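You operate a simulated robot arm through the tools that you are given. There is no shell and no other tool. Be economical: measure what you need, move in short steps, check, and stop when the job is done.

You run a simulated two-armed robot. Do the job below in one go: nothing can be reset, and whatever is moved stays where it is left.

## Task
Wind a trial ring with a closed seam as the white card says.
Fine: the card's mandrel in the black holder, blue lever at HELD, yellow slider at the card's angle, orange lever ON, then crank the grey handwheel.

Only the result counts: the job must be done as asked and must still hold three seconds after the hand-in. Knocking over, shifting, dropping, spilling or breaking anything else fails it.

## Robot
Two 7-joint arms with two-finger parallel grippers on one trunk, on a base that drives. Base frame: it is fixed to the floor where the robot stands at the start and does not move with it; the origin is under the middle of the robot, x ahead of it, y to its left, z up. Lengths are in m, angles in rad, forces in N, time in s.
The left shoulder is at the start at [0.06, 0.143, 0.926], the right one opposite. With the tool pointing down near the work surface each hand reaches from about 0.32 to 0.74 m from the robot's upright axis, wherever it stands, measured 20 degrees to its own side. Places, roughly: black holder [0.6, -0.7, 1]; blue lever [0.4, -0.6, 0.9]; orange lever [0.4, -0.8, 0.9]. Payload 1.57 kg a hand.
The tool frame of a hand sits at the grasp point between the pads (the TCP): z along the fingers, y along the line on which they close. The tips reach 0.03 m beyond it. Largest opening 0.11 m; finger width 0.024, thickness 0.012; the body of the gripper, 0.048 by 0.112 m, starts 0.078 m behind the TCP.
Orientation is told as [roll, pitch, yaw] about the base's x, y, z axes, in that order, counted from this pose: with the fingers straight down and closing along the base's y, the tool's x points along the base's -x, its y along +y and its z along -z.

## Interface
- The arms move only by the tool jog_arm. It takes "left_rows", "right_rows" or both (then of equal length, played together; a hand with none holds still); each is a list of rows, each a list of 6 numbers: the shift along the tool's x, y, z in m, then the turn, a rotation vector about the tool's x, y, z in rad. In form: [[x, y, z, ax, ay, az], ...]. A call has 1 to 12 rows; each row shifts and turns the commanded pose from where the row before left it, along the tool's axes as they then stand. "left_fingers" and "right_fingers" are, for a hand that has rows, the gripper command, from -1 (fully open) to 1 (shut), values between in proportion, set as the call begins (left out, the last holds). Each row takes 0.2 s and may step no farther than 0.05 m and 0.15 rad from the row before; otherwise, or with a gripper value out of range, the whole call is refused. A pose out of reach is approached as far as the arm can. The call stops where the force on the tool passes 40 N (or 10 N more than at its start, if that is more) or the arm is blocked; 0.2 s more then pass. Each finger travels about 0.045 m/s and halts on what it meets, pressing with about 23 N; the grip force reading is that of the motor and also rises with nothing between the fingers. The clock runs only during rows and for 0.2 s after the last one: add rows that do not move to give the fingers time. It gives the time, the measured TCP pose, the force on the tool (base axes), the opening and the grip force at its end, in the units of the frame above (readings bear some noise), with the torque about the TCP (base axes, N m) and any sound that the robot's microphone picked up.
- Cameras (640 x 400 px; columns grow to the right, rows downward): "scene" is now at [0.0361, -0.0345, 1.5328]; the picture's right is [-0.47, -0.88, 0.00], its down [-0.69, 0.37, -0.63] and it looks along [0.56, -0.30, -0.78] (base axes); focal length 233 px, centre (320, 200). "left" rides on the left gripper at [0.07, -0.016, -0.141] in its tool frame; the picture's right is [0.23, 0.97, 0.00], its down [-0.86, 0.20, -0.48] and it looks along [-0.47, 0.11, 0.88] (tool axes); focal length 222 px, centre (320, 200). "right" rides on the right gripper at [0.07, 0.016, -0.141] in its tool frame; the picture's right is [-0.23, 0.97, 0.00], its down [-0.86, -0.20, -0.48] and it looks along [-0.47, -0.11, 0.88] (tool axes); focal length 222 px, centre (320, 200). There is no depth. A picture from a camera that has moved, and an enlarged one, comes with that camera's place and axes in the base frame and with its lens.
- get_image(camera): a new picture of that camera. The clock stands still meanwhile.
- raise_lower(by): slides the trunk up (or, below 0, down) by that many m; the arms and the scene camera ride with it, the base frame stays. It gives what a move gives, with no picture.
- steer(legs): drives the robot by 1 to 6 legs, each [ahead, left, turn to the left] in m, m and rad, along the robot's own axes; the way and the turn of a leg run together, so that a leg with both is an arc; at most 1.5 m and 3.142 rad a leg. The arms and the cameras ride along, it lands a little off, and it stops where it bumps. It gives what a move gives.
- head_to(pan, tilt): turns the head with the scene camera to pan (to the left, within 1.501 rad either way) and tilt (down, from -0.506 to 1.204), counted from straight ahead of the robot. It gives what a move gives.
- close_up(camera, box): a new picture of the part [left, top, right, bottom] of that camera's present view, enlarged. The clock stands still meanwhile.
- finish_job(): hands the job in; it is judged then, once.

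Work in short steps. Places have to be worked out from the pictures, the camera data and where the tool is seen: move nearer, look again, correct. Check each grasp and each placing, and mend what went wrong. You have 120 turns and 92 pictures in all, those below and enlarged ones among them. Open the grippers and draw the arms clear of the work before you hand the job in, unless the task says otherwise; then end with one line.

The tools are called after "Request:" as name(argument=value, ...) on one line, values as JSON. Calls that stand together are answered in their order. jog_arm: Moves the arms, as the interface text tells. Its arguments: {"type":"object","properties":{"left_rows":{"type":"array","items":{"type":"array","items":{"type":"number"}}},"left_fingers":{"type":"number"},"right_rows":{"type":"array","items":{"type":"array","items":{"type":"number"}}},"right_fingers":{"type":"number"}},"required":[]} The other tools are called the same way: raise_lower (by) slides the trunk up or down; steer (legs) drives the base; head_to (pan, tilt) turns the head that bears the scene camera; get_image (camera) takes a picture; close_up (camera, box) takes an enlarged picture of a part of a camera's view; finish_job () hands the job in.

At the start:

```text
time_s: 0.0
left_eef_pos: [0.4602, -0.0175, 1.0002]
left_orientation: [0.0, 0.001, 0.001]
left_force: [-0.2, 0.6, -0.2]
left_torque: [0.01, 0.03, 0.03]
left_gripper_width: 0.1101
left_finger_force: 0.0
right_eef_pos: [0.3339, -0.4129, 0.9995]
right_orientation: [0.001, -0.002, 0.001]
right_force: [-0.2, 0.3, 0.1]
right_torque: [0.01, -0.01, 0.02]
right_gripper_width: 0.1099
right_finger_force: 0.2
trunk travel left (down, up): [-0.525, 0.065]
robot x, y, heading: [0.0016, -0.0018, 0.005]
head pan, tilt: [-0.49, 0.888]
```

scene: 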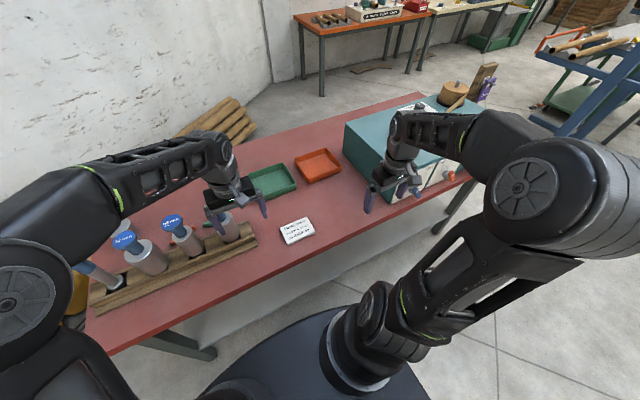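
right: 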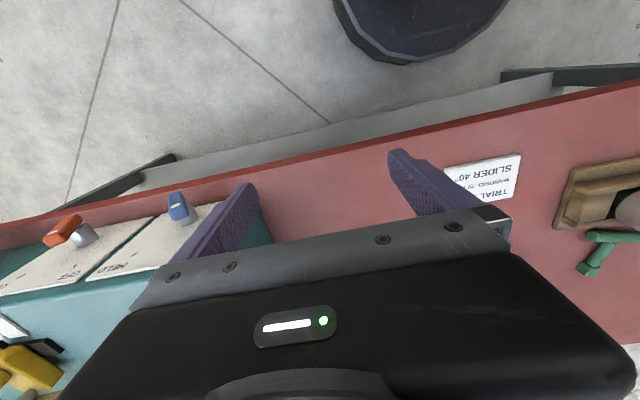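
left: 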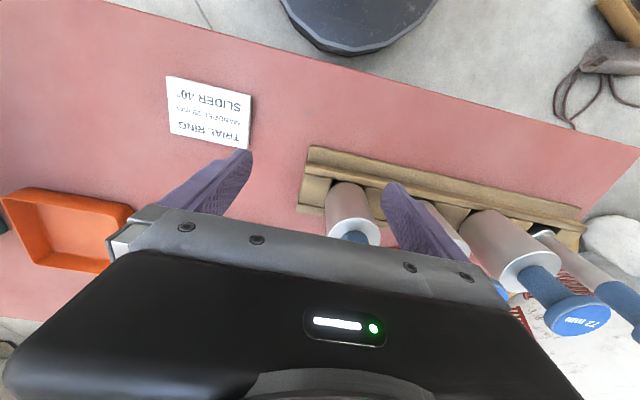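

The card is readable in part; I enlarge it and the mandrel rack.

Request:
close_up(camera="left", box=[150, 60, 270, 160])

Request:
close_up(camera="scene", box=[60, 180, 320, 340])

Request:
close_up(camera="scene", box=[330, 60, 510, 220])

```text
4.00 times, centred on (210, 110) of left
camera zoom: at [0.3904, -0.0343, 1.1409], right [-0.23, 0.97, 0.0], down [0.86, 0.2, 0.48], along [0.47, 0.11, -0.88], focal length 888 px, centre (760, 560)
```

zoom: 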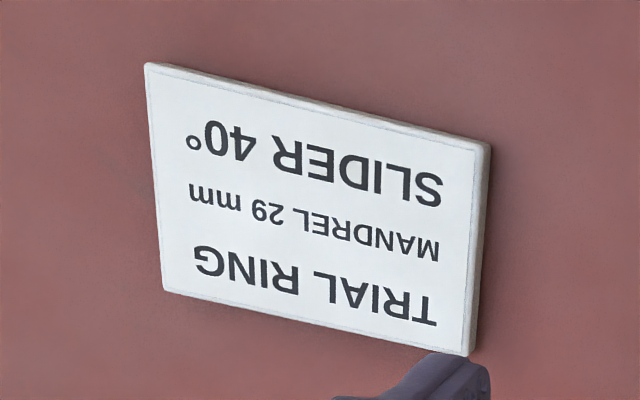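

```text
2.46 times, centred on (190, 260) of scene
camera zoom: at [0.0361, -0.0345, 1.5328], right [-0.47, -0.88, 0.0], down [-0.69, 0.37, -0.63], along [0.56, -0.3, -0.78], focal length 573 px, centre (640, 52)
```

zoom: 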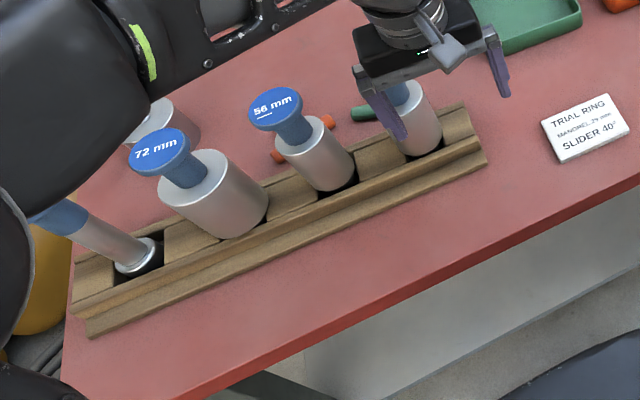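

```text
2.50 times, centred on (420, 140) of scene
camera zoom: at [0.0361, -0.0345, 1.5328], right [-0.47, -0.88, 0.0], down [-0.69, 0.37, -0.63], along [0.56, -0.3, -0.78], focal length 582 px, centre (70, 350)
```

zoom: 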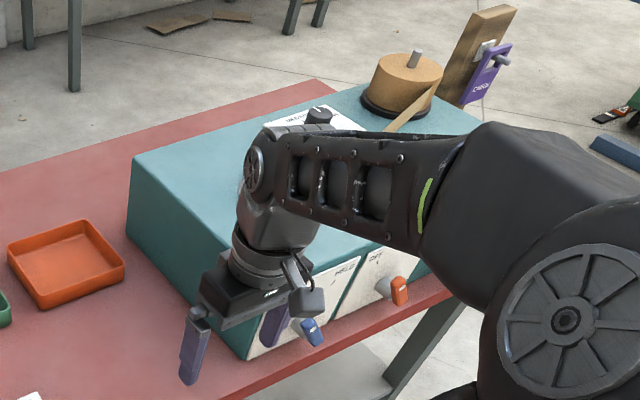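

The card says mandrel 29 mm, slider 40°. I look over the rack and the machine with the head.

Request:
head_to(pan=0.35, tilt=0.9)

Request:
get_image(camera="scene")

Request:
close_up(camera="left", box=[400, 100, 640, 350])

Request:
head_to(pan=-0.9, tilt=0.7)

Request:
get_image(camera="scene")

```text
time_s: 1.2
left_eef_pos: [0.4618, -0.0174, 1.0004]
left_orientation: [0.0, 0.0, 0.002]
left_force: [0.5, 0.1, 0.6]
left_torque: [0.0, -0.03, -0.01]
left_gripper_width: 0.1101
left_finger_force: 0.0
right_eef_pos: [0.3352, -0.4114, 1.0001]
right_orientation: [0.001, 0.0, 0.0]
right_force: [-0.4, -0.3, 0.4]
right_torque: [0.04, -0.01, -0.02]
right_gripper_width: 0.1101
right_finger_force: 0.1
trunk travel left (down, up): [-0.525, 0.065]
robot x, y, heading: [0.0006, 0.0009, -0.003]
head pan, tilt: [0.351, 0.901]
```

```text
85 pictures are left
camera scene: at [0.0398, 0.0272, 1.5319], right [0.34, -0.94, 0.0], down [-0.74, -0.27, -0.62], along [0.58, 0.21, -0.78], focal length 233 px, centre (320, 200)
```

scene: 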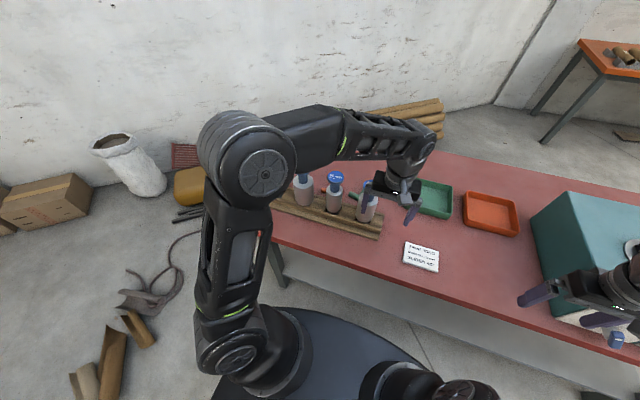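

```text
1.60 times, centred on (520, 225) of left
camera zoom: at [0.3904, -0.0342, 1.1409], right [-0.23, 0.97, 0.0], down [0.86, 0.2, 0.48], along [0.47, 0.11, -0.88], focal length 355 px, centre (0, 160)
```

zoom: 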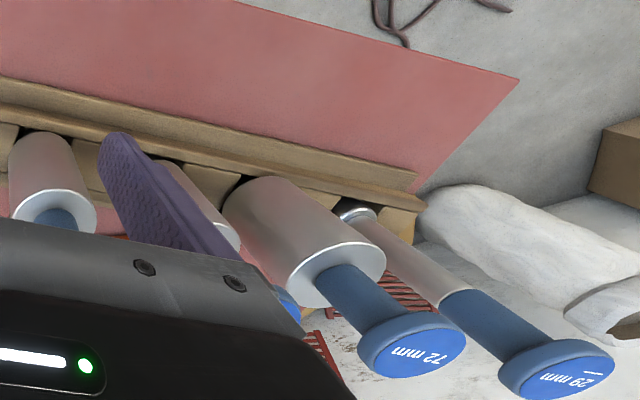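

```text
time_s: 2.6
left_eef_pos: [0.4603, -0.0173, 1.0002]
left_orientation: [0.0, -0.001, 0.0]
left_force: [0.8, -0.2, 0.6]
left_torque: [0.03, 0.01, 0.01]
left_gripper_width: 0.1102
left_finger_force: 0.1
right_eef_pos: [0.3333, -0.4134, 0.9988]
right_orientation: [0.0, 0.001, 0.0]
right_force: [0.4, -0.3, 1.3]
right_torque: [0.01, 0.03, -0.04]
right_gripper_width: 0.1101
right_finger_force: 0.0
trunk travel left (down, up): [-0.525, 0.065]
robot x, y, heading: [0.0004, 0.0008, 0.001]
head pan, tilt: [-0.901, 0.7]
```

```text
83 pictures are left
camera scene: at [0.0217, -0.0652, 1.548], right [-0.78, -0.62, 0.0], down [-0.4, 0.5, -0.76], along [0.48, -0.6, -0.64], focal length 233 px, centre (320, 200)
```

scene: 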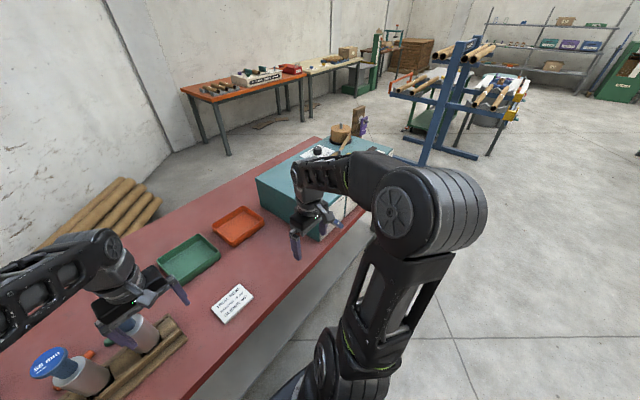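

The 29 mm mandrel is at the far left end, about (0.53, 0.38), its cap near z 1.0. I lift both hands and drive right to inspect the machine.

Request:
jog_arm(left_rows=[[0.02, 0, -0.05, 0, 0, 0], [0.03, 0, -0.04, 0, 0, 0], [0.03, 0, -0.04, 0, 0, 0]], right_rows=[[0, 0, -0.05, 0, 0, 0], [0, 0, -0.05, 0, 0, 0], [0, 0, -0.05, 0, 0, 0]])

Request:
steer(legs=[[0, -0.6, 0]])

Request:
head_to(pan=-0.2, tilt=0.8)

Request:
get_image(camera="scene")

Request:
get_image(camera="right")

Request:
get_image(camera="left")

```text
refused: row 1 steps farther than a row can; nothing moved
```

```text
time_s: 6.0
left_eef_pos: [0.4607, -0.6155, 1.0008]
left_orientation: [-0.001, 0.0, -0.004]
left_force: [0.3, -1.0, 4.8]
left_torque: [0.33, 0.09, 0.02]
left_gripper_width: 0.1096
left_finger_force: 0.1
right_eef_pos: [0.3312, -1.0097, 1.0005]
right_orientation: [0.0, 0.0, -0.004]
right_force: [-0.2, 0.4, -0.4]
right_torque: [-0.01, 0.02, -0.02]
right_gripper_width: 0.11
right_finger_force: 0.0
trunk travel left (down, up): [-0.525, 0.065]
robot x, y, heading: [0.0012, -0.5967, -0.004]
head pan, tilt: [-0.901, 0.7]
```

```text
time_s: 7.0
left_eef_pos: [0.4595, -0.6165, 1.0004]
left_orientation: [0.0, -0.001, -0.006]
left_force: [0.3, -0.1, 1.9]
left_torque: [0.15, -0.01, 0.0]
left_gripper_width: 0.11
left_finger_force: 0.0
right_eef_pos: [0.3306, -1.0092, 0.9995]
right_orientation: [0.0, 0.0, -0.003]
right_force: [0.5, -0.5, -0.2]
right_torque: [-0.02, -0.03, 0.03]
right_gripper_width: 0.1102
right_finger_force: 0.0
trunk travel left (down, up): [-0.525, 0.065]
robot x, y, heading: [-0.0012, -0.595, -0.003]
head pan, tilt: [-0.201, 0.799]
```

```text
82 pictures are left
camera scene: at [0.0467, -0.6105, 1.5398], right [-0.2, -0.98, 0.0], down [-0.7, 0.15, -0.7], along [0.68, -0.14, -0.72], focal length 233 px, centre (320, 200)
```

scene: 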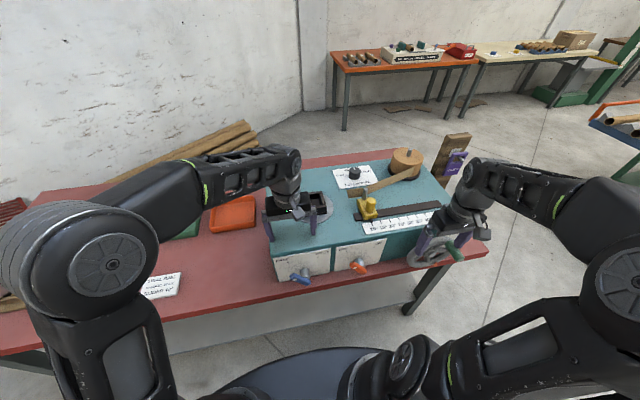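

```text
81 pictures are left
camera right: at [0.2617, -0.9928, 1.1415], right [0.23, 0.97, 0.0], down [0.85, -0.2, 0.48], along [0.47, -0.11, -0.88], focal length 222 px, centre (320, 200)
```

right: 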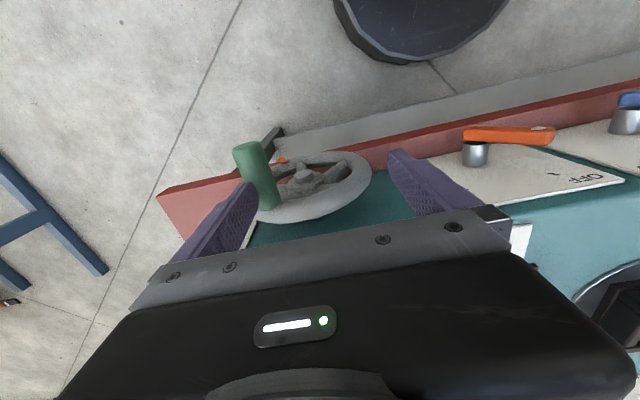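

```text
80 pictures are left
camera left: at [0.3891, -0.6314, 1.1411], right [-0.22, 0.97, 0.0], down [0.86, 0.2, 0.48], along [0.47, 0.11, -0.88], focal length 222 px, centre (320, 200)
```

left: 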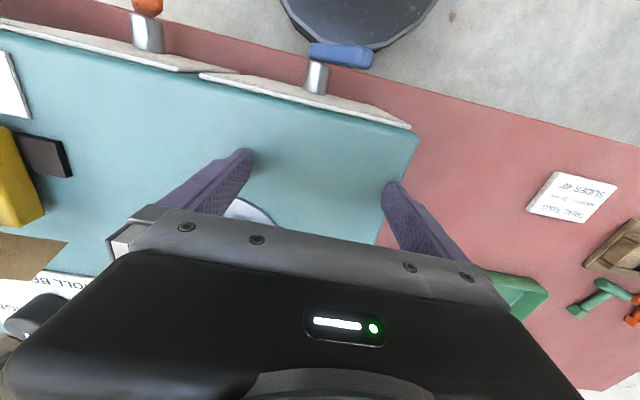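

The lift was refused (step too long), and the left hand may be brushing the machine top; I lift it straight up and move both away.

Request:
jog_arm(left_rows=[[0, 0, -0.05, 0, 0, 0], [0, 0, -0.05, 0, 0, 0], [0, 0, -0.05, 0, 0, 0], [0.05, 0, 0, 0, 0, 0], [0.05, 0, 0, 0, 0, 0]], right_rows=[[0, 0, -0.05, 0, 0, 0], [0, 0, -0.05, 0, 0, 0], [0, 0, -0.05, 0, 0, 0], [0, 0, 0, 0, 0, 0], [0, 0, 0, 0, 0, 0]])

Request:
head_to(pan=-0.1, tilt=0.8)

Request:
close_up(camera="scene", box=[220, 120, 500, 300])

Request:
get_image(camera="left")

```text
time_s: 8.2
left_eef_pos: [0.3611, -0.6147, 1.0992]
left_orientation: [0.001, 0.0, -0.004]
left_force: [0.4, -0.1, -0.1]
left_torque: [-0.01, 0.0, 0.0]
left_gripper_width: 0.11
left_finger_force: 0.2
left hand out of reach, approached as far as the arm can: row 3
right_eef_pos: [0.3281, -1.0105, 1.1216]
right_orientation: [0.001, -0.013, -0.008]
right_force: [1.0, 0.2, -0.5]
right_torque: [-0.03, 0.01, 0.03]
right_gripper_width: 0.11
right_finger_force: 0.0
right hand out of reach, approached as far as the arm can: row 3
trunk travel left (down, up): [-0.525, 0.065]
robot x, y, heading: [-0.0045, -0.5922, -0.004]
head pan, tilt: [-0.201, 0.799]
```

```text
time_s: 8.9
left_eef_pos: [0.3629, -0.6148, 1.0988]
left_orientation: [-0.001, 0.0, -0.003]
left_force: [-0.5, -0.1, 0.6]
left_torque: [0.02, 0.0, 0.03]
left_gripper_width: 0.11
left_finger_force: 0.0
right_eef_pos: [0.3283, -1.0101, 1.1209]
right_orientation: [0.001, -0.01, -0.009]
right_force: [-0.4, 0.0, -0.2]
right_torque: [0.04, -0.01, 0.0]
right_gripper_width: 0.1101
right_finger_force: 0.0
trunk travel left (down, up): [-0.525, 0.065]
robot x, y, heading: [-0.0012, -0.5926, -0.003]
head pan, tilt: [-0.099, 0.799]
```

```text
2.22 times, centred on (360, 210) of scene
camera zoom: at [0.048, -0.6024, 1.5398], right [-0.1, -0.99, 0.0], down [-0.71, 0.07, -0.7], along [0.69, -0.07, -0.72], focal length 517 px, centre (231, 178)
```

zoom: 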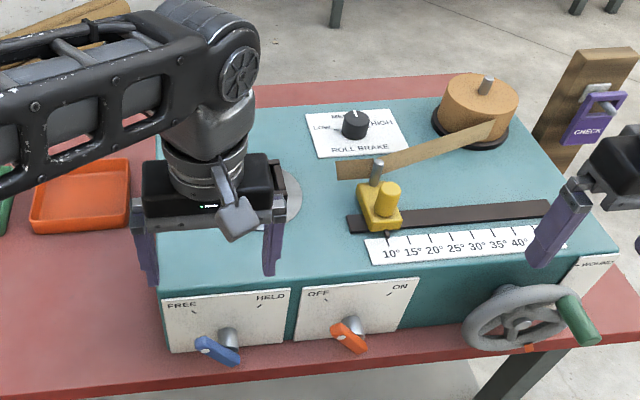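

```text
78 pictures are left
camera left: at [0.2911, -0.6311, 1.2399], right [-0.22, 0.97, 0.0], down [0.86, 0.2, 0.48], along [0.47, 0.11, -0.88], focal length 222 px, centre (320, 200)
```

left: 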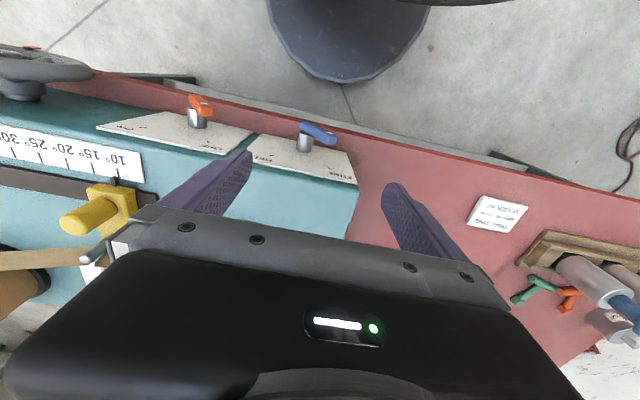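

Machine layout is clear; the left arm hides the holder, so I move it left and back and look at the holder, knob and levers.

Request:
jog_arm(left_rows=[[0, 0.05, 0, 0, 0, 0], [0, 0.05, 0, 0, 0, 0], [0, 0.05, 0, 0, 0, 0], [0, 0.05, 0, 0, 0, 0], [0, 0.05, 0, 0, 0, 0]])

Request:
close_up(camera="scene", box=[270, 130, 430, 230])

Request:
close_up(camera="scene", box=[270, 220, 430, 320])

Request:
close_up(camera="scene", box=[400, 130, 560, 310])

```text
time_s: 10.1
left_eef_pos: [0.3622, -0.3655, 1.0989]
left_orientation: [0.0, 0.0, -0.004]
left_force: [0.2, 0.1, -0.4]
left_torque: [0.0, 0.02, -0.02]
left_gripper_width: 0.11
left_finger_force: 0.1
right_eef_pos: [0.3282, -1.0085, 1.1205]
right_orientation: [0.001, -0.011, -0.011]
right_force: [0.9, 0.1, 0.2]
right_torque: [-0.05, -0.01, 0.02]
right_gripper_width: 0.1098
right_finger_force: 0.0
trunk travel left (down, up): [-0.525, 0.065]
robot x, y, heading: [0.0024, -0.5987, -0.005]
head pan, tilt: [-0.099, 0.799]
```

```text
4.00 times, centred on (350, 180) of scene
camera zoom: at [0.0478, -0.6016, 1.5398], right [-0.1, -0.99, 0.0], down [-0.71, 0.07, -0.7], along [0.69, -0.07, -0.72], focal length 931 px, centre (200, 280)
```

zoom: 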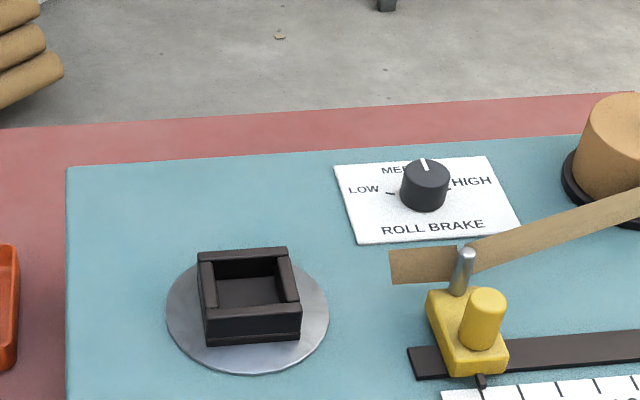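

```text
4.00 times, centred on (350, 270) of scene
camera zoom: at [0.0478, -0.6016, 1.5398], right [-0.1, -0.99, 0.0], down [-0.71, 0.07, -0.7], along [0.69, -0.07, -0.72], focal length 931 px, centre (200, -80)
```

zoom: 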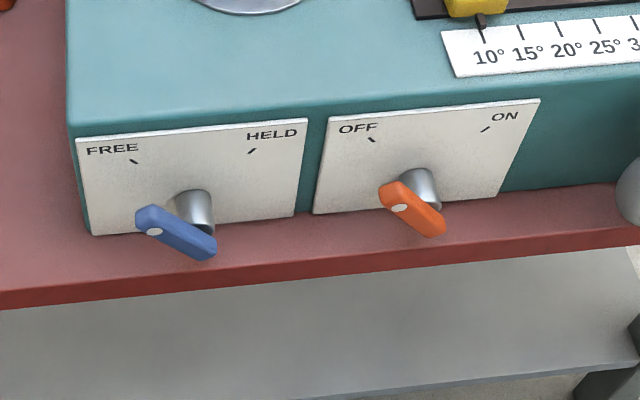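

```text
2.22 times, centred on (480, 220) of scene
camera zoom: at [0.0478, -0.6016, 1.5398], right [-0.1, -0.99, 0.0], down [-0.71, 0.07, -0.7], along [0.69, -0.07, -0.72], focal length 517 px, centre (-36, 156)
```

zoom: 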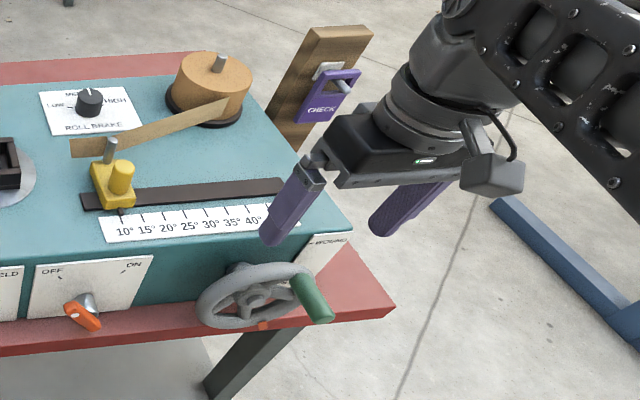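

Both levers are at FREE/OFF, slider at 10°, brake at MED. I'll carry the mandrel with a horizontal left tool (fingers forward) for height; I raise the trunk and turn the left tool while extending it forward.

Request:
raise_lower(by=0.06)

Request:
jog_arm(left_rows=[[-0.018, 0, 0, 0, -0.1428, 0], [-0.0178, 0, 0.0025, 0, -0.1428, 0], [-0.0173, 0, 0.005, 0, -0.1428, 0], [-0.0164, 0, 0.0073, 0, -0.1428, 0], [-0.0152, 0, 0.0096, 0, -0.1428, 0], [-0.0138, 0, 0.0116, 0, -0.1428, 0], [-0.012, 0, 0.0134, 0, -0.1428, 0], [-0.01, 0, 0.015, 0, -0.1428, 0], [-0.0078, 0, 0.0162, 0, -0.1428, 0], [-0.0055, 0, 0.0171, 0, -0.1428, 0], [-0.003, 0, 0.0177, 0, -0.1428, 0]])

```text
time_s: 11.1
left_eef_pos: [0.3629, -0.3655, 1.1584]
left_orientation: [0.001, 0.002, -0.005]
left_force: [0.5, -0.6, 0.6]
left_torque: [-0.03, 0.01, 0.0]
left_gripper_width: 0.1097
left_finger_force: 0.0
right_eef_pos: [0.3277, -1.0103, 1.1811]
right_orientation: [0.003, -0.012, -0.009]
right_force: [-0.2, -0.2, -0.2]
right_torque: [-0.02, 0.01, 0.02]
right_gripper_width: 0.1101
right_finger_force: 0.1
trunk travel left (down, up): [-0.585, 0.005]
robot x, y, heading: [-0.0002, -0.5954, -0.005]
head pan, tilt: [-0.099, 0.799]
```

```text
time_s: 13.5
left_eef_pos: [0.566, -0.365, 1.1629]
left_orientation: [-2.79, -1.571, 2.79]
left_force: [-0.3, 0.2, 0.1]
left_torque: [-0.01, -0.01, -0.02]
left_gripper_width: 0.1101
left_finger_force: 0.0
left hand out of reach, approached as far as the arm can: row 10
right_eef_pos: [0.3292, -1.0096, 1.1812]
right_orientation: [-0.001, -0.011, -0.006]
right_force: [-0.2, 0.2, 1.1]
right_torque: [0.03, 0.01, 0.03]
right_gripper_width: 0.1097
right_finger_force: 0.1
trunk travel left (down, up): [-0.585, 0.005]
robot x, y, heading: [-0.0023, -0.5944, -0.004]
head pan, tilt: [-0.099, 0.799]
```

The tool is horizontal. I drive back and left so the left hand is lined up in front of the 29 mm mandrel.

Request:
steer(legs=[[-0.16, 0, 0], [0, 0.745, 0]])

Request:
head_to(pan=0.5, tilt=0.7)

Request:
get_image(camera="left")

Request:
get_image(camera="scene")

```text
time_s: 18.6
left_eef_pos: [0.4042, 0.3867, 1.1636]
left_orientation: [-1.338, -1.571, 1.341]
left_force: [0.4, 1.2, 0.9]
left_torque: [-0.02, 0.0, -0.03]
left_gripper_width: 0.11
left_finger_force: 0.1
right_eef_pos: [0.1719, -0.2607, 1.1808]
right_orientation: [0.003, -0.01, -0.003]
right_force: [-0.8, 0.2, 0.1]
right_torque: [0.0, -0.01, 0.01]
right_gripper_width: 0.1099
right_finger_force: 0.1
trunk travel left (down, up): [-0.585, 0.005]
robot x, y, heading: [-0.1614, 0.1533, -0.003]
head pan, tilt: [-0.099, 0.799]
```

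```text
time_s: 19.6
left_eef_pos: [0.4035, 0.3847, 1.163]
left_orientation: [-1.033, -1.57, 1.038]
left_force: [0.2, 1.5, 0.1]
left_torque: [0.0, -0.01, 0.01]
left_gripper_width: 0.1101
left_finger_force: 0.0
right_eef_pos: [0.1723, -0.2611, 1.1805]
right_orientation: [0.004, -0.012, -0.002]
right_force: [-1.1, 0.4, 0.1]
right_torque: [0.0, -0.03, -0.03]
right_gripper_width: 0.1099
right_finger_force: 0.1
trunk travel left (down, up): [-0.585, 0.005]
robot x, y, heading: [-0.165, 0.1513, 0.004]
head pan, tilt: [0.499, 0.7]
```

```text
74 pictures are left
camera left: at [0.2624, 0.3684, 1.0933], right [0.0, 0.97, -0.23], down [-0.48, 0.2, 0.86], along [0.88, 0.11, 0.47], focal length 222 px, centre (320, 200)
```

left: 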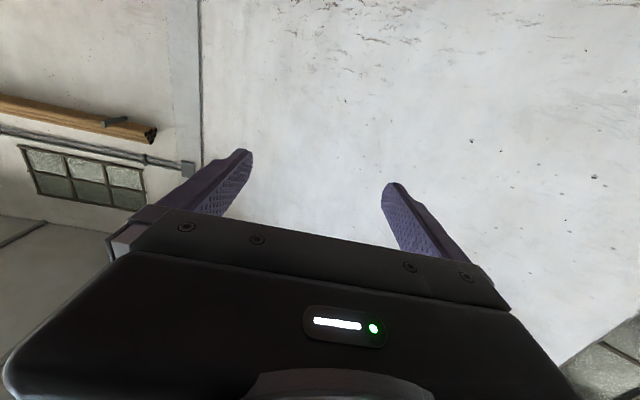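

```text
73 pictures are left
camera scene: at [-0.1158, 0.1944, 1.608], right [0.48, -0.88, 0.0], down [-0.57, -0.31, -0.76], along [0.67, 0.37, -0.64], focal length 233 px, centre (320, 200)
```

scene: 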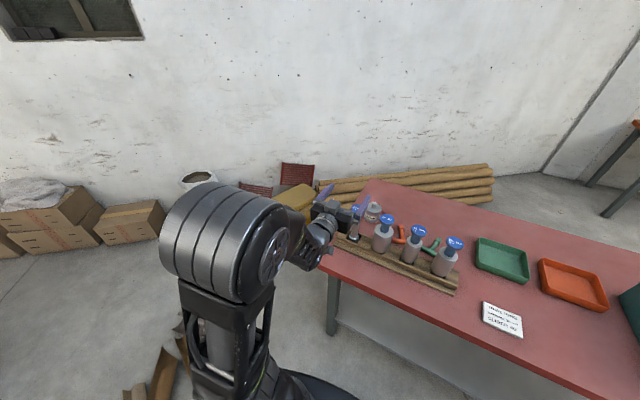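

With this tool attitude the wrist camera looks up and hangs below; I roll the gripper 180° about its axis so that the camera rides on top looking down.

Request:
jog_arm(left_rows=[[0, 0, 0, 0, 0, 0.143], [0, 0, 0, 0, 0, 0.143], [0, 0, 0, 0, 0, 0.143], [0, 0, 0, 0, 0, 0.143], [0, 0, 0, 0, 0, 0.143], [0, 0, 0, 0, 0, 0.143], [0, 0, 0, 0, 0, 0.143], [0, 0, 0, 0, 0, 0.143], [0, 0, 0, 0, 0, 0.143], [0, 0, 0, 0, 0, 0.143], [0, 0, 0, 0, 0, 0.143]])

Request:
jog_arm(left_rows=[[0, 0, 0, 0, 0, 0.143], [0, 0, 0, 0, 0, 0.143], [0, 0, 0, 0, 0, 0.143], [0, 0, 0, 0, 0, 0.143], [0, 0, 0, 0, 0, 0.143], [0, 0, 0, 0, 0, 0.143], [0, 0, 0, 0, 0, 0.143], [0, 0, 0, 0, 0, 0.143], [0, 0, 0, 0, 0, 0.143], [0, 0, 0, 0, 0, 0.143], [0, 0, 0, 0, 0, 0.1386]])

Request:
get_image(camera="left")

```text
time_s: 22.0
left_eef_pos: [0.4045, 0.3848, 1.1635]
left_orientation: [1.57, 0.005, -1.569]
left_force: [0.1, 0.1, -0.4]
left_torque: [0.01, 0.02, 0.01]
left_gripper_width: 0.11
left_finger_force: 0.0
right_eef_pos: [0.1726, -0.2603, 1.1812]
right_orientation: [0.003, -0.011, -0.002]
right_force: [0.5, 0.3, 0.6]
right_torque: [0.03, 0.01, -0.05]
right_gripper_width: 0.1102
right_finger_force: 0.1
trunk travel left (down, up): [-0.585, 0.005]
robot x, y, heading: [-0.1578, 0.155, 0.004]
head pan, tilt: [0.499, 0.7]
```

```text
time_s: 24.4
left_eef_pos: [0.4051, 0.3859, 1.163]
left_orientation: [-1.3, 1.57, 1.846]
left_force: [-1.0, 0.2, -0.5]
left_torque: [0.0, 0.0, 0.02]
left_gripper_width: 0.1101
left_finger_force: 0.1
right_eef_pos: [0.1728, -0.2593, 1.1816]
right_orientation: [0.002, -0.01, -0.001]
right_force: [-1.2, 0.8, 0.2]
right_torque: [-0.02, 0.01, -0.04]
right_gripper_width: 0.1101
right_finger_force: 0.1
trunk travel left (down, up): [-0.585, 0.005]
robot x, y, heading: [-0.1557, 0.15, -0.002]
head pan, tilt: [0.499, 0.7]
```

```text
72 pictures are left
camera left: at [0.2626, 0.4013, 1.2327], right [0.0, -0.97, 0.23], down [-0.48, -0.2, -0.86], along [0.88, -0.11, -0.47], focal length 222 px, centre (320, 200)
```

left: 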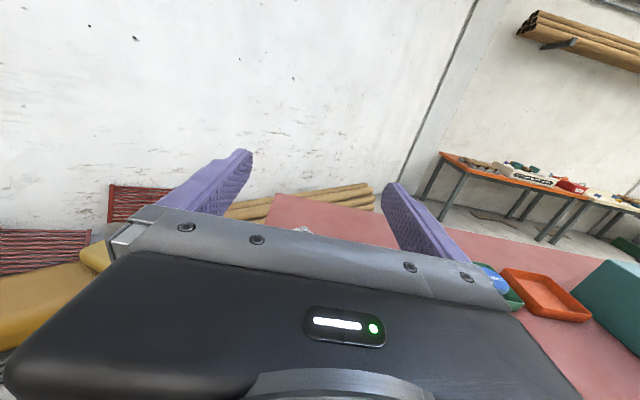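

Now tool z is forward and tool x up. I lower toward 1.02 and look.

Request:
jog_arm(left_rows=[[-0.05, 0, 0, 0, 0, 0], [-0.05, 0, 0, 0, 0, 0], [-0.04, 0, 0, 0, 0, 0]])

Request:
get_image(camera="left")

Request:
close_up(camera="scene", box=[280, 160, 480, 300])

```text
time_s: 25.2
left_eef_pos: [0.4122, 0.3749, 1.03]
left_orientation: [0.239, 1.568, -2.897]
left_force: [0.3, -0.2, 0.3]
left_torque: [0.0, 0.0, -0.01]
left_gripper_width: 0.1103
left_finger_force: 0.0
left hand out of reach, approached as far as the arm can: row 3
right_eef_pos: [0.1726, -0.2602, 1.1808]
right_orientation: [0.002, -0.009, -0.002]
right_force: [-0.4, -0.3, -0.3]
right_torque: [0.0, -0.02, 0.0]
right_gripper_width: 0.11
right_finger_force: 0.1
trunk travel left (down, up): [-0.585, 0.005]
robot x, y, heading: [-0.1614, 0.1524, 0.005]
head pan, tilt: [0.499, 0.7]
```

```text
71 pictures are left
camera left: at [0.2703, 0.39, 1.1004], right [0.01, -0.97, 0.23], down [-0.48, -0.2, -0.85], along [0.88, -0.1, -0.47], focal length 222 px, centre (320, 200)
```

left: 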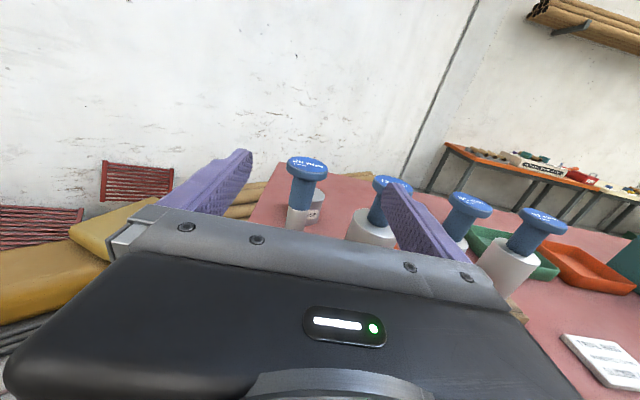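

```text
2.86 times, centred on (380, 230) of scene
camera zoom: at [-0.1154, 0.1942, 1.6081], right [0.48, -0.88, 0.0], down [-0.56, -0.31, -0.76], along [0.67, 0.37, -0.64], focal length 665 px, centre (149, 114)
```

zoom: 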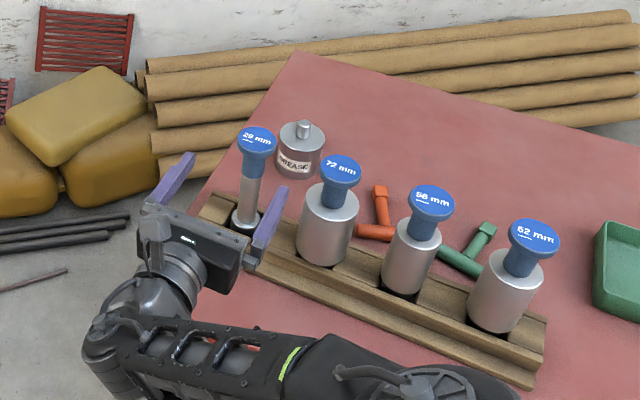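

The 29 mm mandrel axis is at about (0.543, 0.388), handle z 0.94–0.99. I lower the trunk, partly close the fingers, shift in y, then check before reaching in.

Request:
raise_lower(by=-0.065)

Request:
jog_arm(left_rows=[[0, -0.012, 0, 0, 0, 0], [0, 0, 0.02, 0, 0, 0], [0, 0, 0.02, 0, 0, 0], [0, 0, 0.02, 0, 0, 0]], left_fingers=-0.3)

Request:
get_image(camera="left")

Request:
close_up(camera="scene", box=[280, 160, 480, 300])

```text
time_s: 26.2
left_eef_pos: [0.4116, 0.3754, 0.9662]
left_orientation: [0.369, 1.568, -2.764]
left_force: [-0.7, 0.9, -0.3]
left_torque: [-0.03, 0.0, -0.03]
left_gripper_width: 0.11
left_finger_force: 0.0
right_eef_pos: [0.1726, -0.2606, 1.1166]
right_orientation: [0.002, -0.01, -0.002]
right_force: [0.3, 0.6, -0.4]
right_torque: [0.01, 0.02, -0.02]
right_gripper_width: 0.11
right_finger_force: 0.1
trunk travel left (down, up): [-0.52, 0.07]
robot x, y, heading: [-0.1611, 0.1517, 0.001]
head pan, tilt: [0.499, 0.7]
```

```text
time_s: 27.2
left_eef_pos: [0.4744, 0.3838, 0.9683]
left_orientation: [0.396, 1.565, -2.739]
left_force: [-0.3, 0.5, 0.2]
left_torque: [-0.01, 0.03, 0.01]
left_gripper_width: 0.0715
left_finger_force: 0.1
left hand out of reach, approached as far as the arm can: row 1
right_eef_pos: [0.1718, -0.2606, 1.1157]
right_orientation: [0.001, -0.011, -0.002]
right_force: [-0.9, -0.8, 0.6]
right_torque: [0.0, -0.02, -0.03]
right_gripper_width: 0.1099
right_finger_force: 0.0
trunk travel left (down, up): [-0.52, 0.07]
robot x, y, heading: [-0.1589, 0.1584, 0.004]
head pan, tilt: [0.499, 0.7]
```

```text
69 pictures are left
camera left: at [0.3324, 0.3994, 1.0384], right [0.01, -0.97, 0.23], down [-0.48, -0.2, -0.85], along [0.88, -0.1, -0.47], focal length 222 px, centre (320, 200)
```

left: 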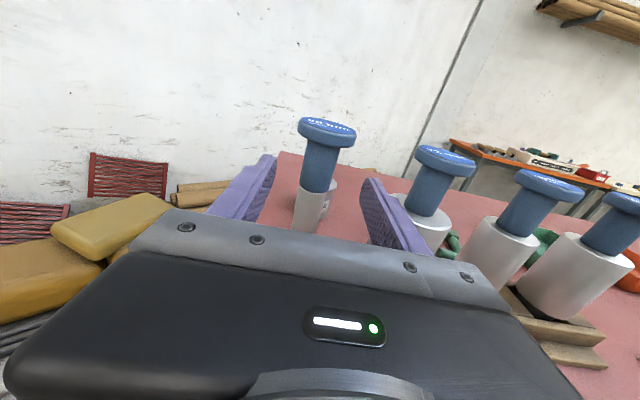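

```text
2.86 times, centred on (380, 230) of scene
camera zoom: at [-0.1156, 0.1945, 1.543], right [0.48, -0.88, 0.0], down [-0.56, -0.31, -0.76], along [0.67, 0.37, -0.64], focal length 665 px, centre (149, 114)
```

zoom: 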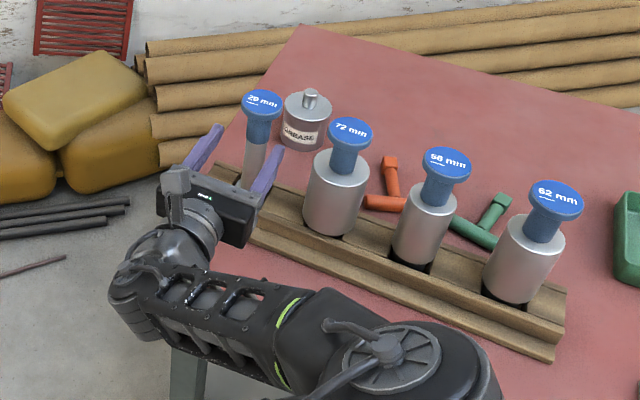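

Alignment is good (mandrel y ≈0.385). I move forward 0.069 and slightly down, then grip.

Request:
jog_arm(left_rows=[[-0.005, 0, 0.02, 0, 0, 0], [0, 0, 0.025, 0, 0, 0], [0, 0, 0.024, 0, 0, 0]])

Request:
get_image(camera="left")

```text
time_s: 28.0
left_eef_pos: [0.5367, 0.3762, 0.9722]
left_orientation: [0.253, 1.566, -2.878]
left_force: [-0.3, 0.8, -0.3]
left_torque: [-0.03, 0.01, 0.0]
left_gripper_width: 0.0716
left_finger_force: 0.0
left hand out of reach, approached as far as the arm can: row 2, 3
right_eef_pos: [0.1722, -0.2596, 1.1154]
right_orientation: [0.001, -0.01, -0.001]
right_force: [-0.1, -0.2, -0.2]
right_torque: [-0.01, -0.01, -0.03]
right_gripper_width: 0.11
right_finger_force: 0.0
trunk travel left (down, up): [-0.52, 0.07]
robot x, y, heading: [-0.1569, 0.1513, 0.007]
head pan, tilt: [0.499, 0.7]
```

```text
67 pictures are left
camera left: at [0.3951, 0.3902, 1.0419], right [0.01, -0.97, 0.23], down [-0.48, -0.2, -0.85], along [0.88, -0.1, -0.47], focal length 222 px, centre (320, 200)
```

left: 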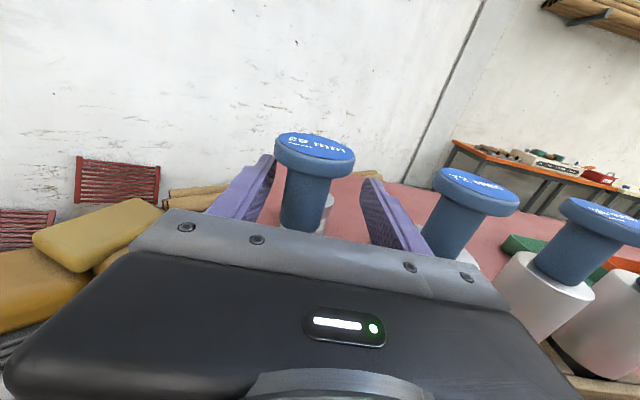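

Slightly high and 1 cm off in y because of an arm limit; I correct with trunk and base.

Request:
raise_lower(by=-0.01)

Request:
steer(legs=[[0.007, 0.01, 0]])

Request:
get_image(camera="left")

```text
time_s: 28.6
left_eef_pos: [0.5369, 0.3749, 0.9621]
left_orientation: [0.292, 1.567, -2.842]
left_force: [0.1, -0.3, -0.4]
left_torque: [-0.01, 0.02, 0.03]
left_gripper_width: 0.0713
left_finger_force: 0.0
right_eef_pos: [0.1712, -0.2593, 1.1066]
right_orientation: [0.001, -0.011, -0.002]
right_force: [0.7, 0.5, 0.1]
right_torque: [-0.03, -0.01, 0.02]
right_gripper_width: 0.1097
right_finger_force: 0.1
trunk travel left (down, up): [-0.51, 0.08]
robot x, y, heading: [-0.1587, 0.1544, 0.004]
head pan, tilt: [0.499, 0.7]
```

```text
time_s: 29.3
left_eef_pos: [0.5446, 0.3843, 0.9611]
left_orientation: [0.357, 1.563, -2.776]
left_force: [0.7, 0.5, -0.5]
left_torque: [0.01, 0.0, 0.0]
left_gripper_width: 0.0717
left_finger_force: 0.1
right_eef_pos: [0.1792, -0.249, 1.1058]
right_orientation: [0.001, -0.01, -0.001]
right_force: [0.6, 0.5, 0.2]
right_torque: [-0.04, 0.02, -0.02]
right_gripper_width: 0.1099
right_finger_force: 0.1
trunk travel left (down, up): [-0.51, 0.08]
robot x, y, heading: [-0.1525, 0.1607, 0.003]
head pan, tilt: [0.499, 0.7]
```

```text
66 pictures are left
camera left: at [0.4022, 0.4007, 1.0315], right [0.01, -0.97, 0.23], down [-0.48, -0.21, -0.85], along [0.88, -0.1, -0.47], focal length 222 px, centre (320, 200)
```

left: 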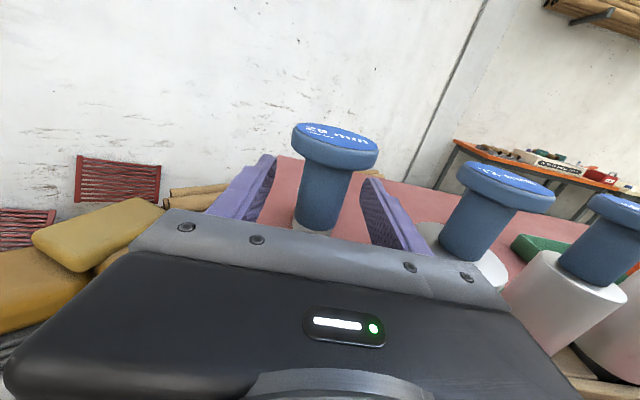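

Handle is centred between the fingers; I close the grip.

Request:
jog_arm(left_rows=[[0, 0, 0, 0, 0, 0], [0, 0, 0, 0, 0, 0], [0, 0, 0, 0, 0, 0], [0, 0, 0, 0, 0, 0], [0, 0, 0, 0, 0, 0], [0, 0, 0, 0, 0, 0]], left_fingers=1)

Request:
raise_lower(by=0.08)

Request:
get_image(camera="left")

Request:
get_image(camera="scene")

```text
time_s: 30.7
left_eef_pos: [0.5441, 0.3843, 0.9617]
left_orientation: [0.261, 1.566, -2.87]
left_force: [0.2, 0.8, 0.1]
left_torque: [0.18, -0.01, 0.04]
left_gripper_width: 0.0312
left_finger_force: 23.0
right_eef_pos: [0.1786, -0.2501, 1.1071]
right_orientation: [0.003, -0.011, -0.002]
right_force: [0.4, -0.1, 0.0]
right_torque: [-0.01, -0.01, 0.01]
right_gripper_width: 0.1103
right_finger_force: 0.1
trunk travel left (down, up): [-0.51, 0.08]
robot x, y, heading: [-0.1557, 0.1613, 0.003]
head pan, tilt: [0.499, 0.7]
```

```text
time_s: 31.9
left_eef_pos: [0.5439, 0.3836, 1.0422]
left_orientation: [0.258, 1.564, -2.875]
left_force: [0.0, 0.3, -2.2]
left_torque: [0.07, -0.02, -0.01]
left_gripper_width: 0.0311
left_finger_force: 23.4
right_eef_pos: [0.1799, -0.2503, 1.1853]
right_orientation: [0.002, -0.011, -0.003]
right_force: [-0.6, 0.4, 0.4]
right_torque: [-0.03, 0.02, 0.01]
right_gripper_width: 0.1101
right_finger_force: 0.1
trunk travel left (down, up): [-0.59, 0.0]
robot x, y, heading: [-0.1515, 0.1602, 0.006]
head pan, tilt: [0.499, 0.7]
```

```text
65 pictures are left
camera left: at [0.402, 0.4001, 1.1117], right [0.01, -0.97, 0.23], down [-0.48, -0.21, -0.85], along [0.88, -0.1, -0.47], focal length 222 px, centre (320, 200)
```

left: 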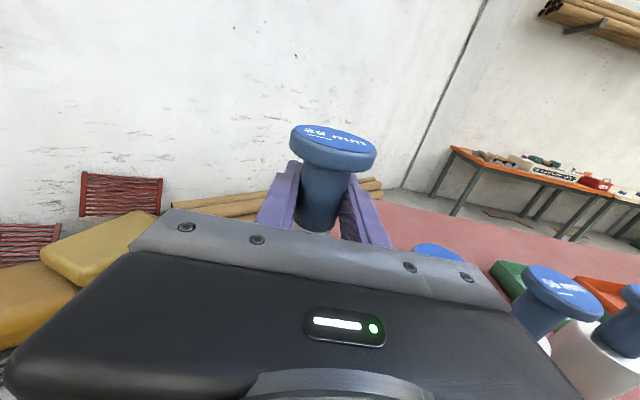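

```text
64 pictures are left
camera scene: at [-0.1083, 0.2043, 1.613], right [0.48, -0.88, 0.0], down [-0.56, -0.31, -0.76], along [0.67, 0.37, -0.64], focal length 233 px, centre (320, 200)
```

scene: 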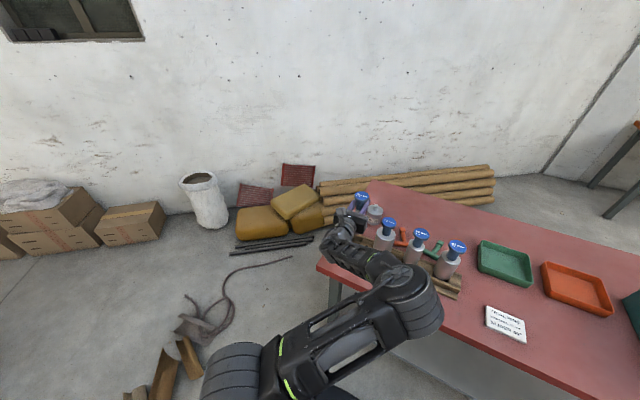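

The mandrel is held (about 0.2 kg). I lift it further with the arm and look at its lower end.

Request:
jog_arm(left_rows=[[0.04, 0, 0, 0, 0, 0], [0.04, 0, 0, 0, 0, 0], [0.04, 0, 0, 0, 0, 0], [0.03, 0, 0, 0, 0, 0]])

Request:
close_up(camera="scene", box=[310, 150, 470, 270])

```text
time_s: 32.9
left_eef_pos: [0.5437, 0.3866, 1.1932]
left_orientation: [0.238, 1.564, -2.896]
left_force: [-0.4, -0.2, -2.1]
left_torque: [0.04, 0.0, -0.02]
left_gripper_width: 0.0312
left_finger_force: 22.8
right_eef_pos: [0.1793, -0.2514, 1.1857]
right_orientation: [0.002, -0.011, -0.001]
right_force: [0.0, 0.0, 0.4]
right_torque: [-0.02, 0.02, -0.01]
right_gripper_width: 0.1103
right_finger_force: 0.1
trunk travel left (down, up): [-0.59, 0.0]
robot x, y, heading: [-0.1542, 0.1563, 0.002]
head pan, tilt: [0.499, 0.7]
```

```text
3.33 times, centred on (390, 210) of scene
camera zoom: at [-0.1089, 0.2044, 1.613], right [0.48, -0.88, 0.0], down [-0.56, -0.31, -0.76], along [0.67, 0.37, -0.64], focal length 776 px, centre (87, 167)
```

zoom: 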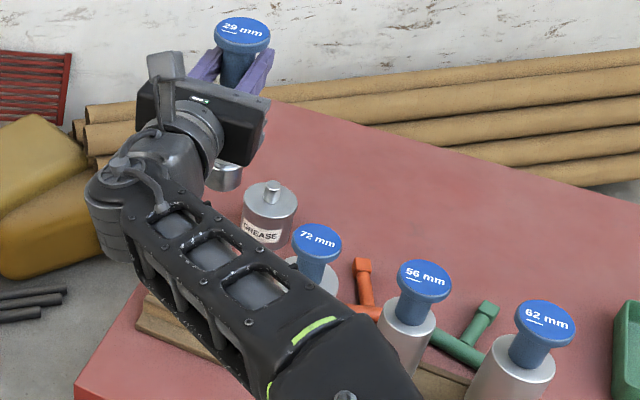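

I back off from the rack, then drive right toward the machine with the mandrel held high.

Request:
steer(legs=[[-0.2, 0, 0], [0, -1.08, 0]])

Request:
head_to(pan=0.4, tilt=0.6)

Request:
get_image(camera="scene")

Request:
get_image(camera="left")

Request:
get_image(camera="right")

```text
time_s: 39.6
left_eef_pos: [0.3445, -0.7045, 1.1935]
left_orientation: [0.215, 1.566, -2.93]
left_force: [-0.7, -1.0, -2.9]
left_torque: [-0.28, -0.03, -0.07]
left_gripper_width: 0.031
left_finger_force: 23.6
right_eef_pos: [-0.0277, -1.3367, 1.1859]
right_orientation: [0.0, -0.012, -0.015]
right_force: [-0.7, 1.3, 0.4]
right_torque: [0.04, 0.01, -0.04]
right_gripper_width: 0.11
right_finger_force: 0.0
trunk travel left (down, up): [-0.59, 0.0]
robot x, y, heading: [-0.3546, -0.9199, -0.007]
head pan, tilt: [0.499, 0.7]
```

```text
time_s: 40.3
left_eef_pos: [0.3445, -0.7037, 1.1927]
left_orientation: [0.25, 1.564, -2.893]
left_force: [-0.7, 0.9, -2.4]
left_torque: [0.08, -0.02, 0.02]
left_gripper_width: 0.0309
left_finger_force: 22.7
right_eef_pos: [-0.0282, -1.3348, 1.186]
right_orientation: [0.002, -0.01, -0.015]
right_force: [-0.8, -0.1, 0.1]
right_torque: [0.01, -0.02, -0.02]
right_gripper_width: 0.11
right_finger_force: 0.2
trunk travel left (down, up): [-0.59, 0.0]
robot x, y, heading: [-0.3536, -0.9208, -0.008]
head pan, tilt: [0.4, 0.6]
```

```text
62 pictures are left
camera scene: at [-0.3036, -0.8838, 1.6216], right [0.38, -0.92, 0.0], down [-0.52, -0.22, -0.82], along [0.76, 0.31, -0.57], focal length 233 px, centre (320, 200)
```

scene: 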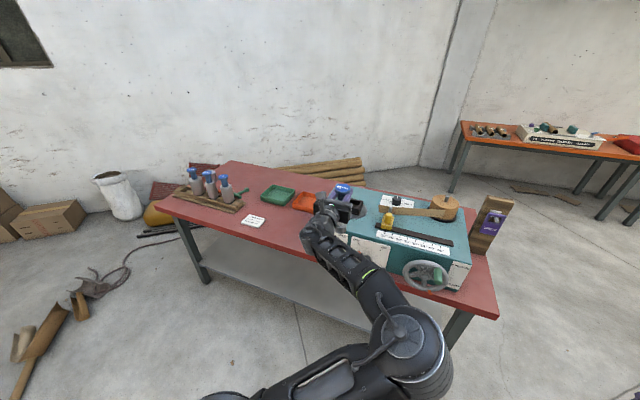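

```text
61 pictures are left
camera left: at [0.2023, -0.6864, 1.2627], right [0.0, -0.97, 0.23], down [-0.48, -0.2, -0.85], along [0.87, -0.11, -0.47], focal length 222 px, centre (320, 200)
```

left: 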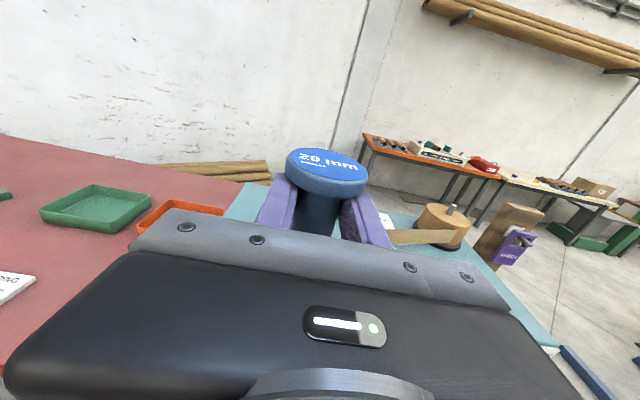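

```text
60 pictures are left
camera right: at [-0.0985, -1.3186, 1.3269], right [0.24, 0.97, 0.0], down [0.85, -0.21, 0.49], along [0.47, -0.11, -0.87], focal length 222 px, centre (320, 200)
```

right: 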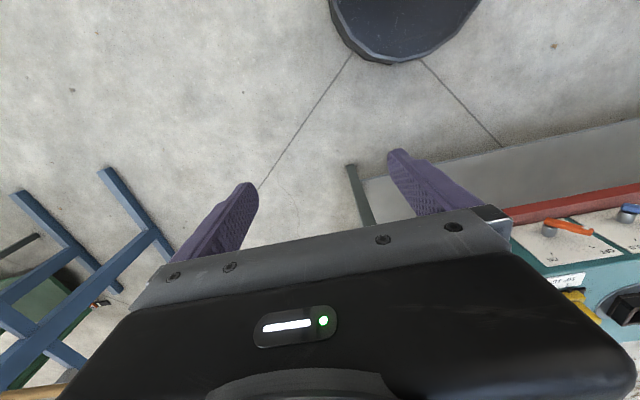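

I need a clear view of the holder; I shift the left hand 0.15 to the left and look.

Request:
jog_arm(left_rows=[[0, -0.05, 0, 0, 0, 0], [0, -0.05, 0, 0, 0, 0], [0, -0.05, 0, 0, 0, 0], [0, -0.04, 0, 0, 0, 0]])

Request:
head_to(pan=0.2, tilt=0.6)

Request:
close_up(camera="scene", box=[200, 130, 360, 230])

```text
time_s: 41.3
left_eef_pos: [0.3284, -0.6052, 1.1933]
left_orientation: [0.421, 1.564, -2.724]
left_force: [0.6, 0.9, -1.7]
left_torque: [0.09, 0.03, -0.01]
left_gripper_width: 0.031
left_finger_force: 22.6
left hand out of reach, approached as far as the arm can: row 2, 3, 4
right_eef_pos: [-0.0289, -1.3339, 1.187]
right_orientation: [0.002, -0.011, -0.016]
right_force: [-0.1, -0.1, 0.5]
right_torque: [-0.03, -0.01, 0.03]
right_gripper_width: 0.1099
right_finger_force: 0.0
trunk travel left (down, up): [-0.59, 0.0]
robot x, y, heading: [-0.3537, -0.9231, -0.011]
head pan, tilt: [0.4, 0.6]
```

```text
time_s: 42.0
left_eef_pos: [0.3298, -0.6076, 1.1943]
left_orientation: [0.256, 1.563, -2.889]
left_force: [0.0, 0.1, -2.9]
left_torque: [0.06, -0.01, -0.01]
left_gripper_width: 0.0308
left_finger_force: 23.0
right_eef_pos: [-0.0278, -1.3353, 1.1865]
right_orientation: [0.002, -0.012, -0.015]
right_force: [-0.5, 0.5, 0.3]
right_torque: [0.01, -0.02, -0.02]
right_gripper_width: 0.1101
right_finger_force: 0.0
trunk travel left (down, up): [-0.59, 0.0]
robot x, y, heading: [-0.3563, -0.9201, -0.009]
head pan, tilt: [0.201, 0.6]
```

```text
4.00 times, centred on (280, 180) of scene
camera zoom: at [-0.2985, -0.9005, 1.6217], right [0.19, -0.98, 0.0], down [-0.55, -0.11, -0.82], along [0.81, 0.16, -0.57], focal length 931 px, centre (480, 280)
```

zoom: 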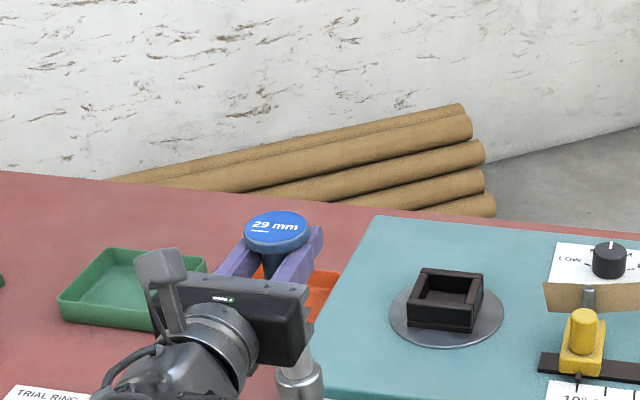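

Next, the mandrel's lower end and its size against the socket.

Request:
close_up(camera="scene", box=[230, 180, 310, 240])

Request:
close_up(camera="scene", box=[280, 185, 340, 225])

```text
6.67 times, centred on (270, 210) of scene
camera zoom: at [-0.2985, -0.9005, 1.6217], right [0.19, -0.98, 0.0], down [-0.55, -0.11, -0.82], along [0.81, 0.16, -0.57], focal length 1552 px, centre (653, 133)
```

zoom: 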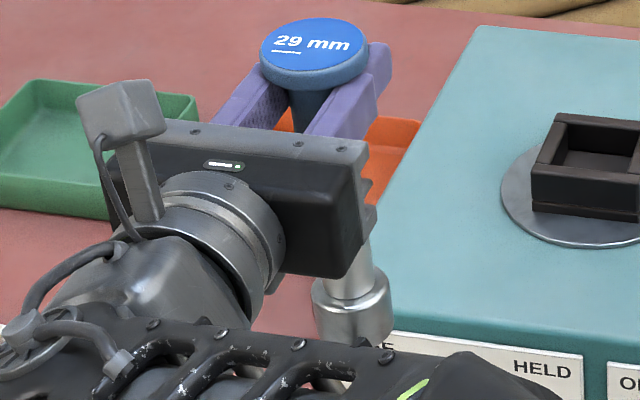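

```text
10.00 times, centred on (310, 205) of scene
camera zoom: at [-0.2985, -0.9005, 1.6217], right [0.19, -0.98, 0.0], down [-0.55, -0.11, -0.82], along [0.81, 0.16, -0.57], focal length 2328 px, centre (420, 150)
```

zoom: 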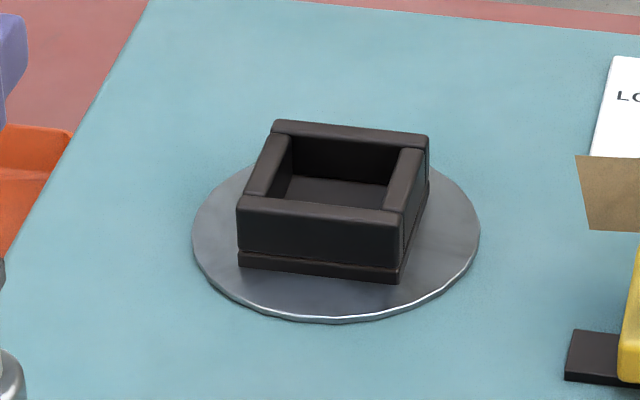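

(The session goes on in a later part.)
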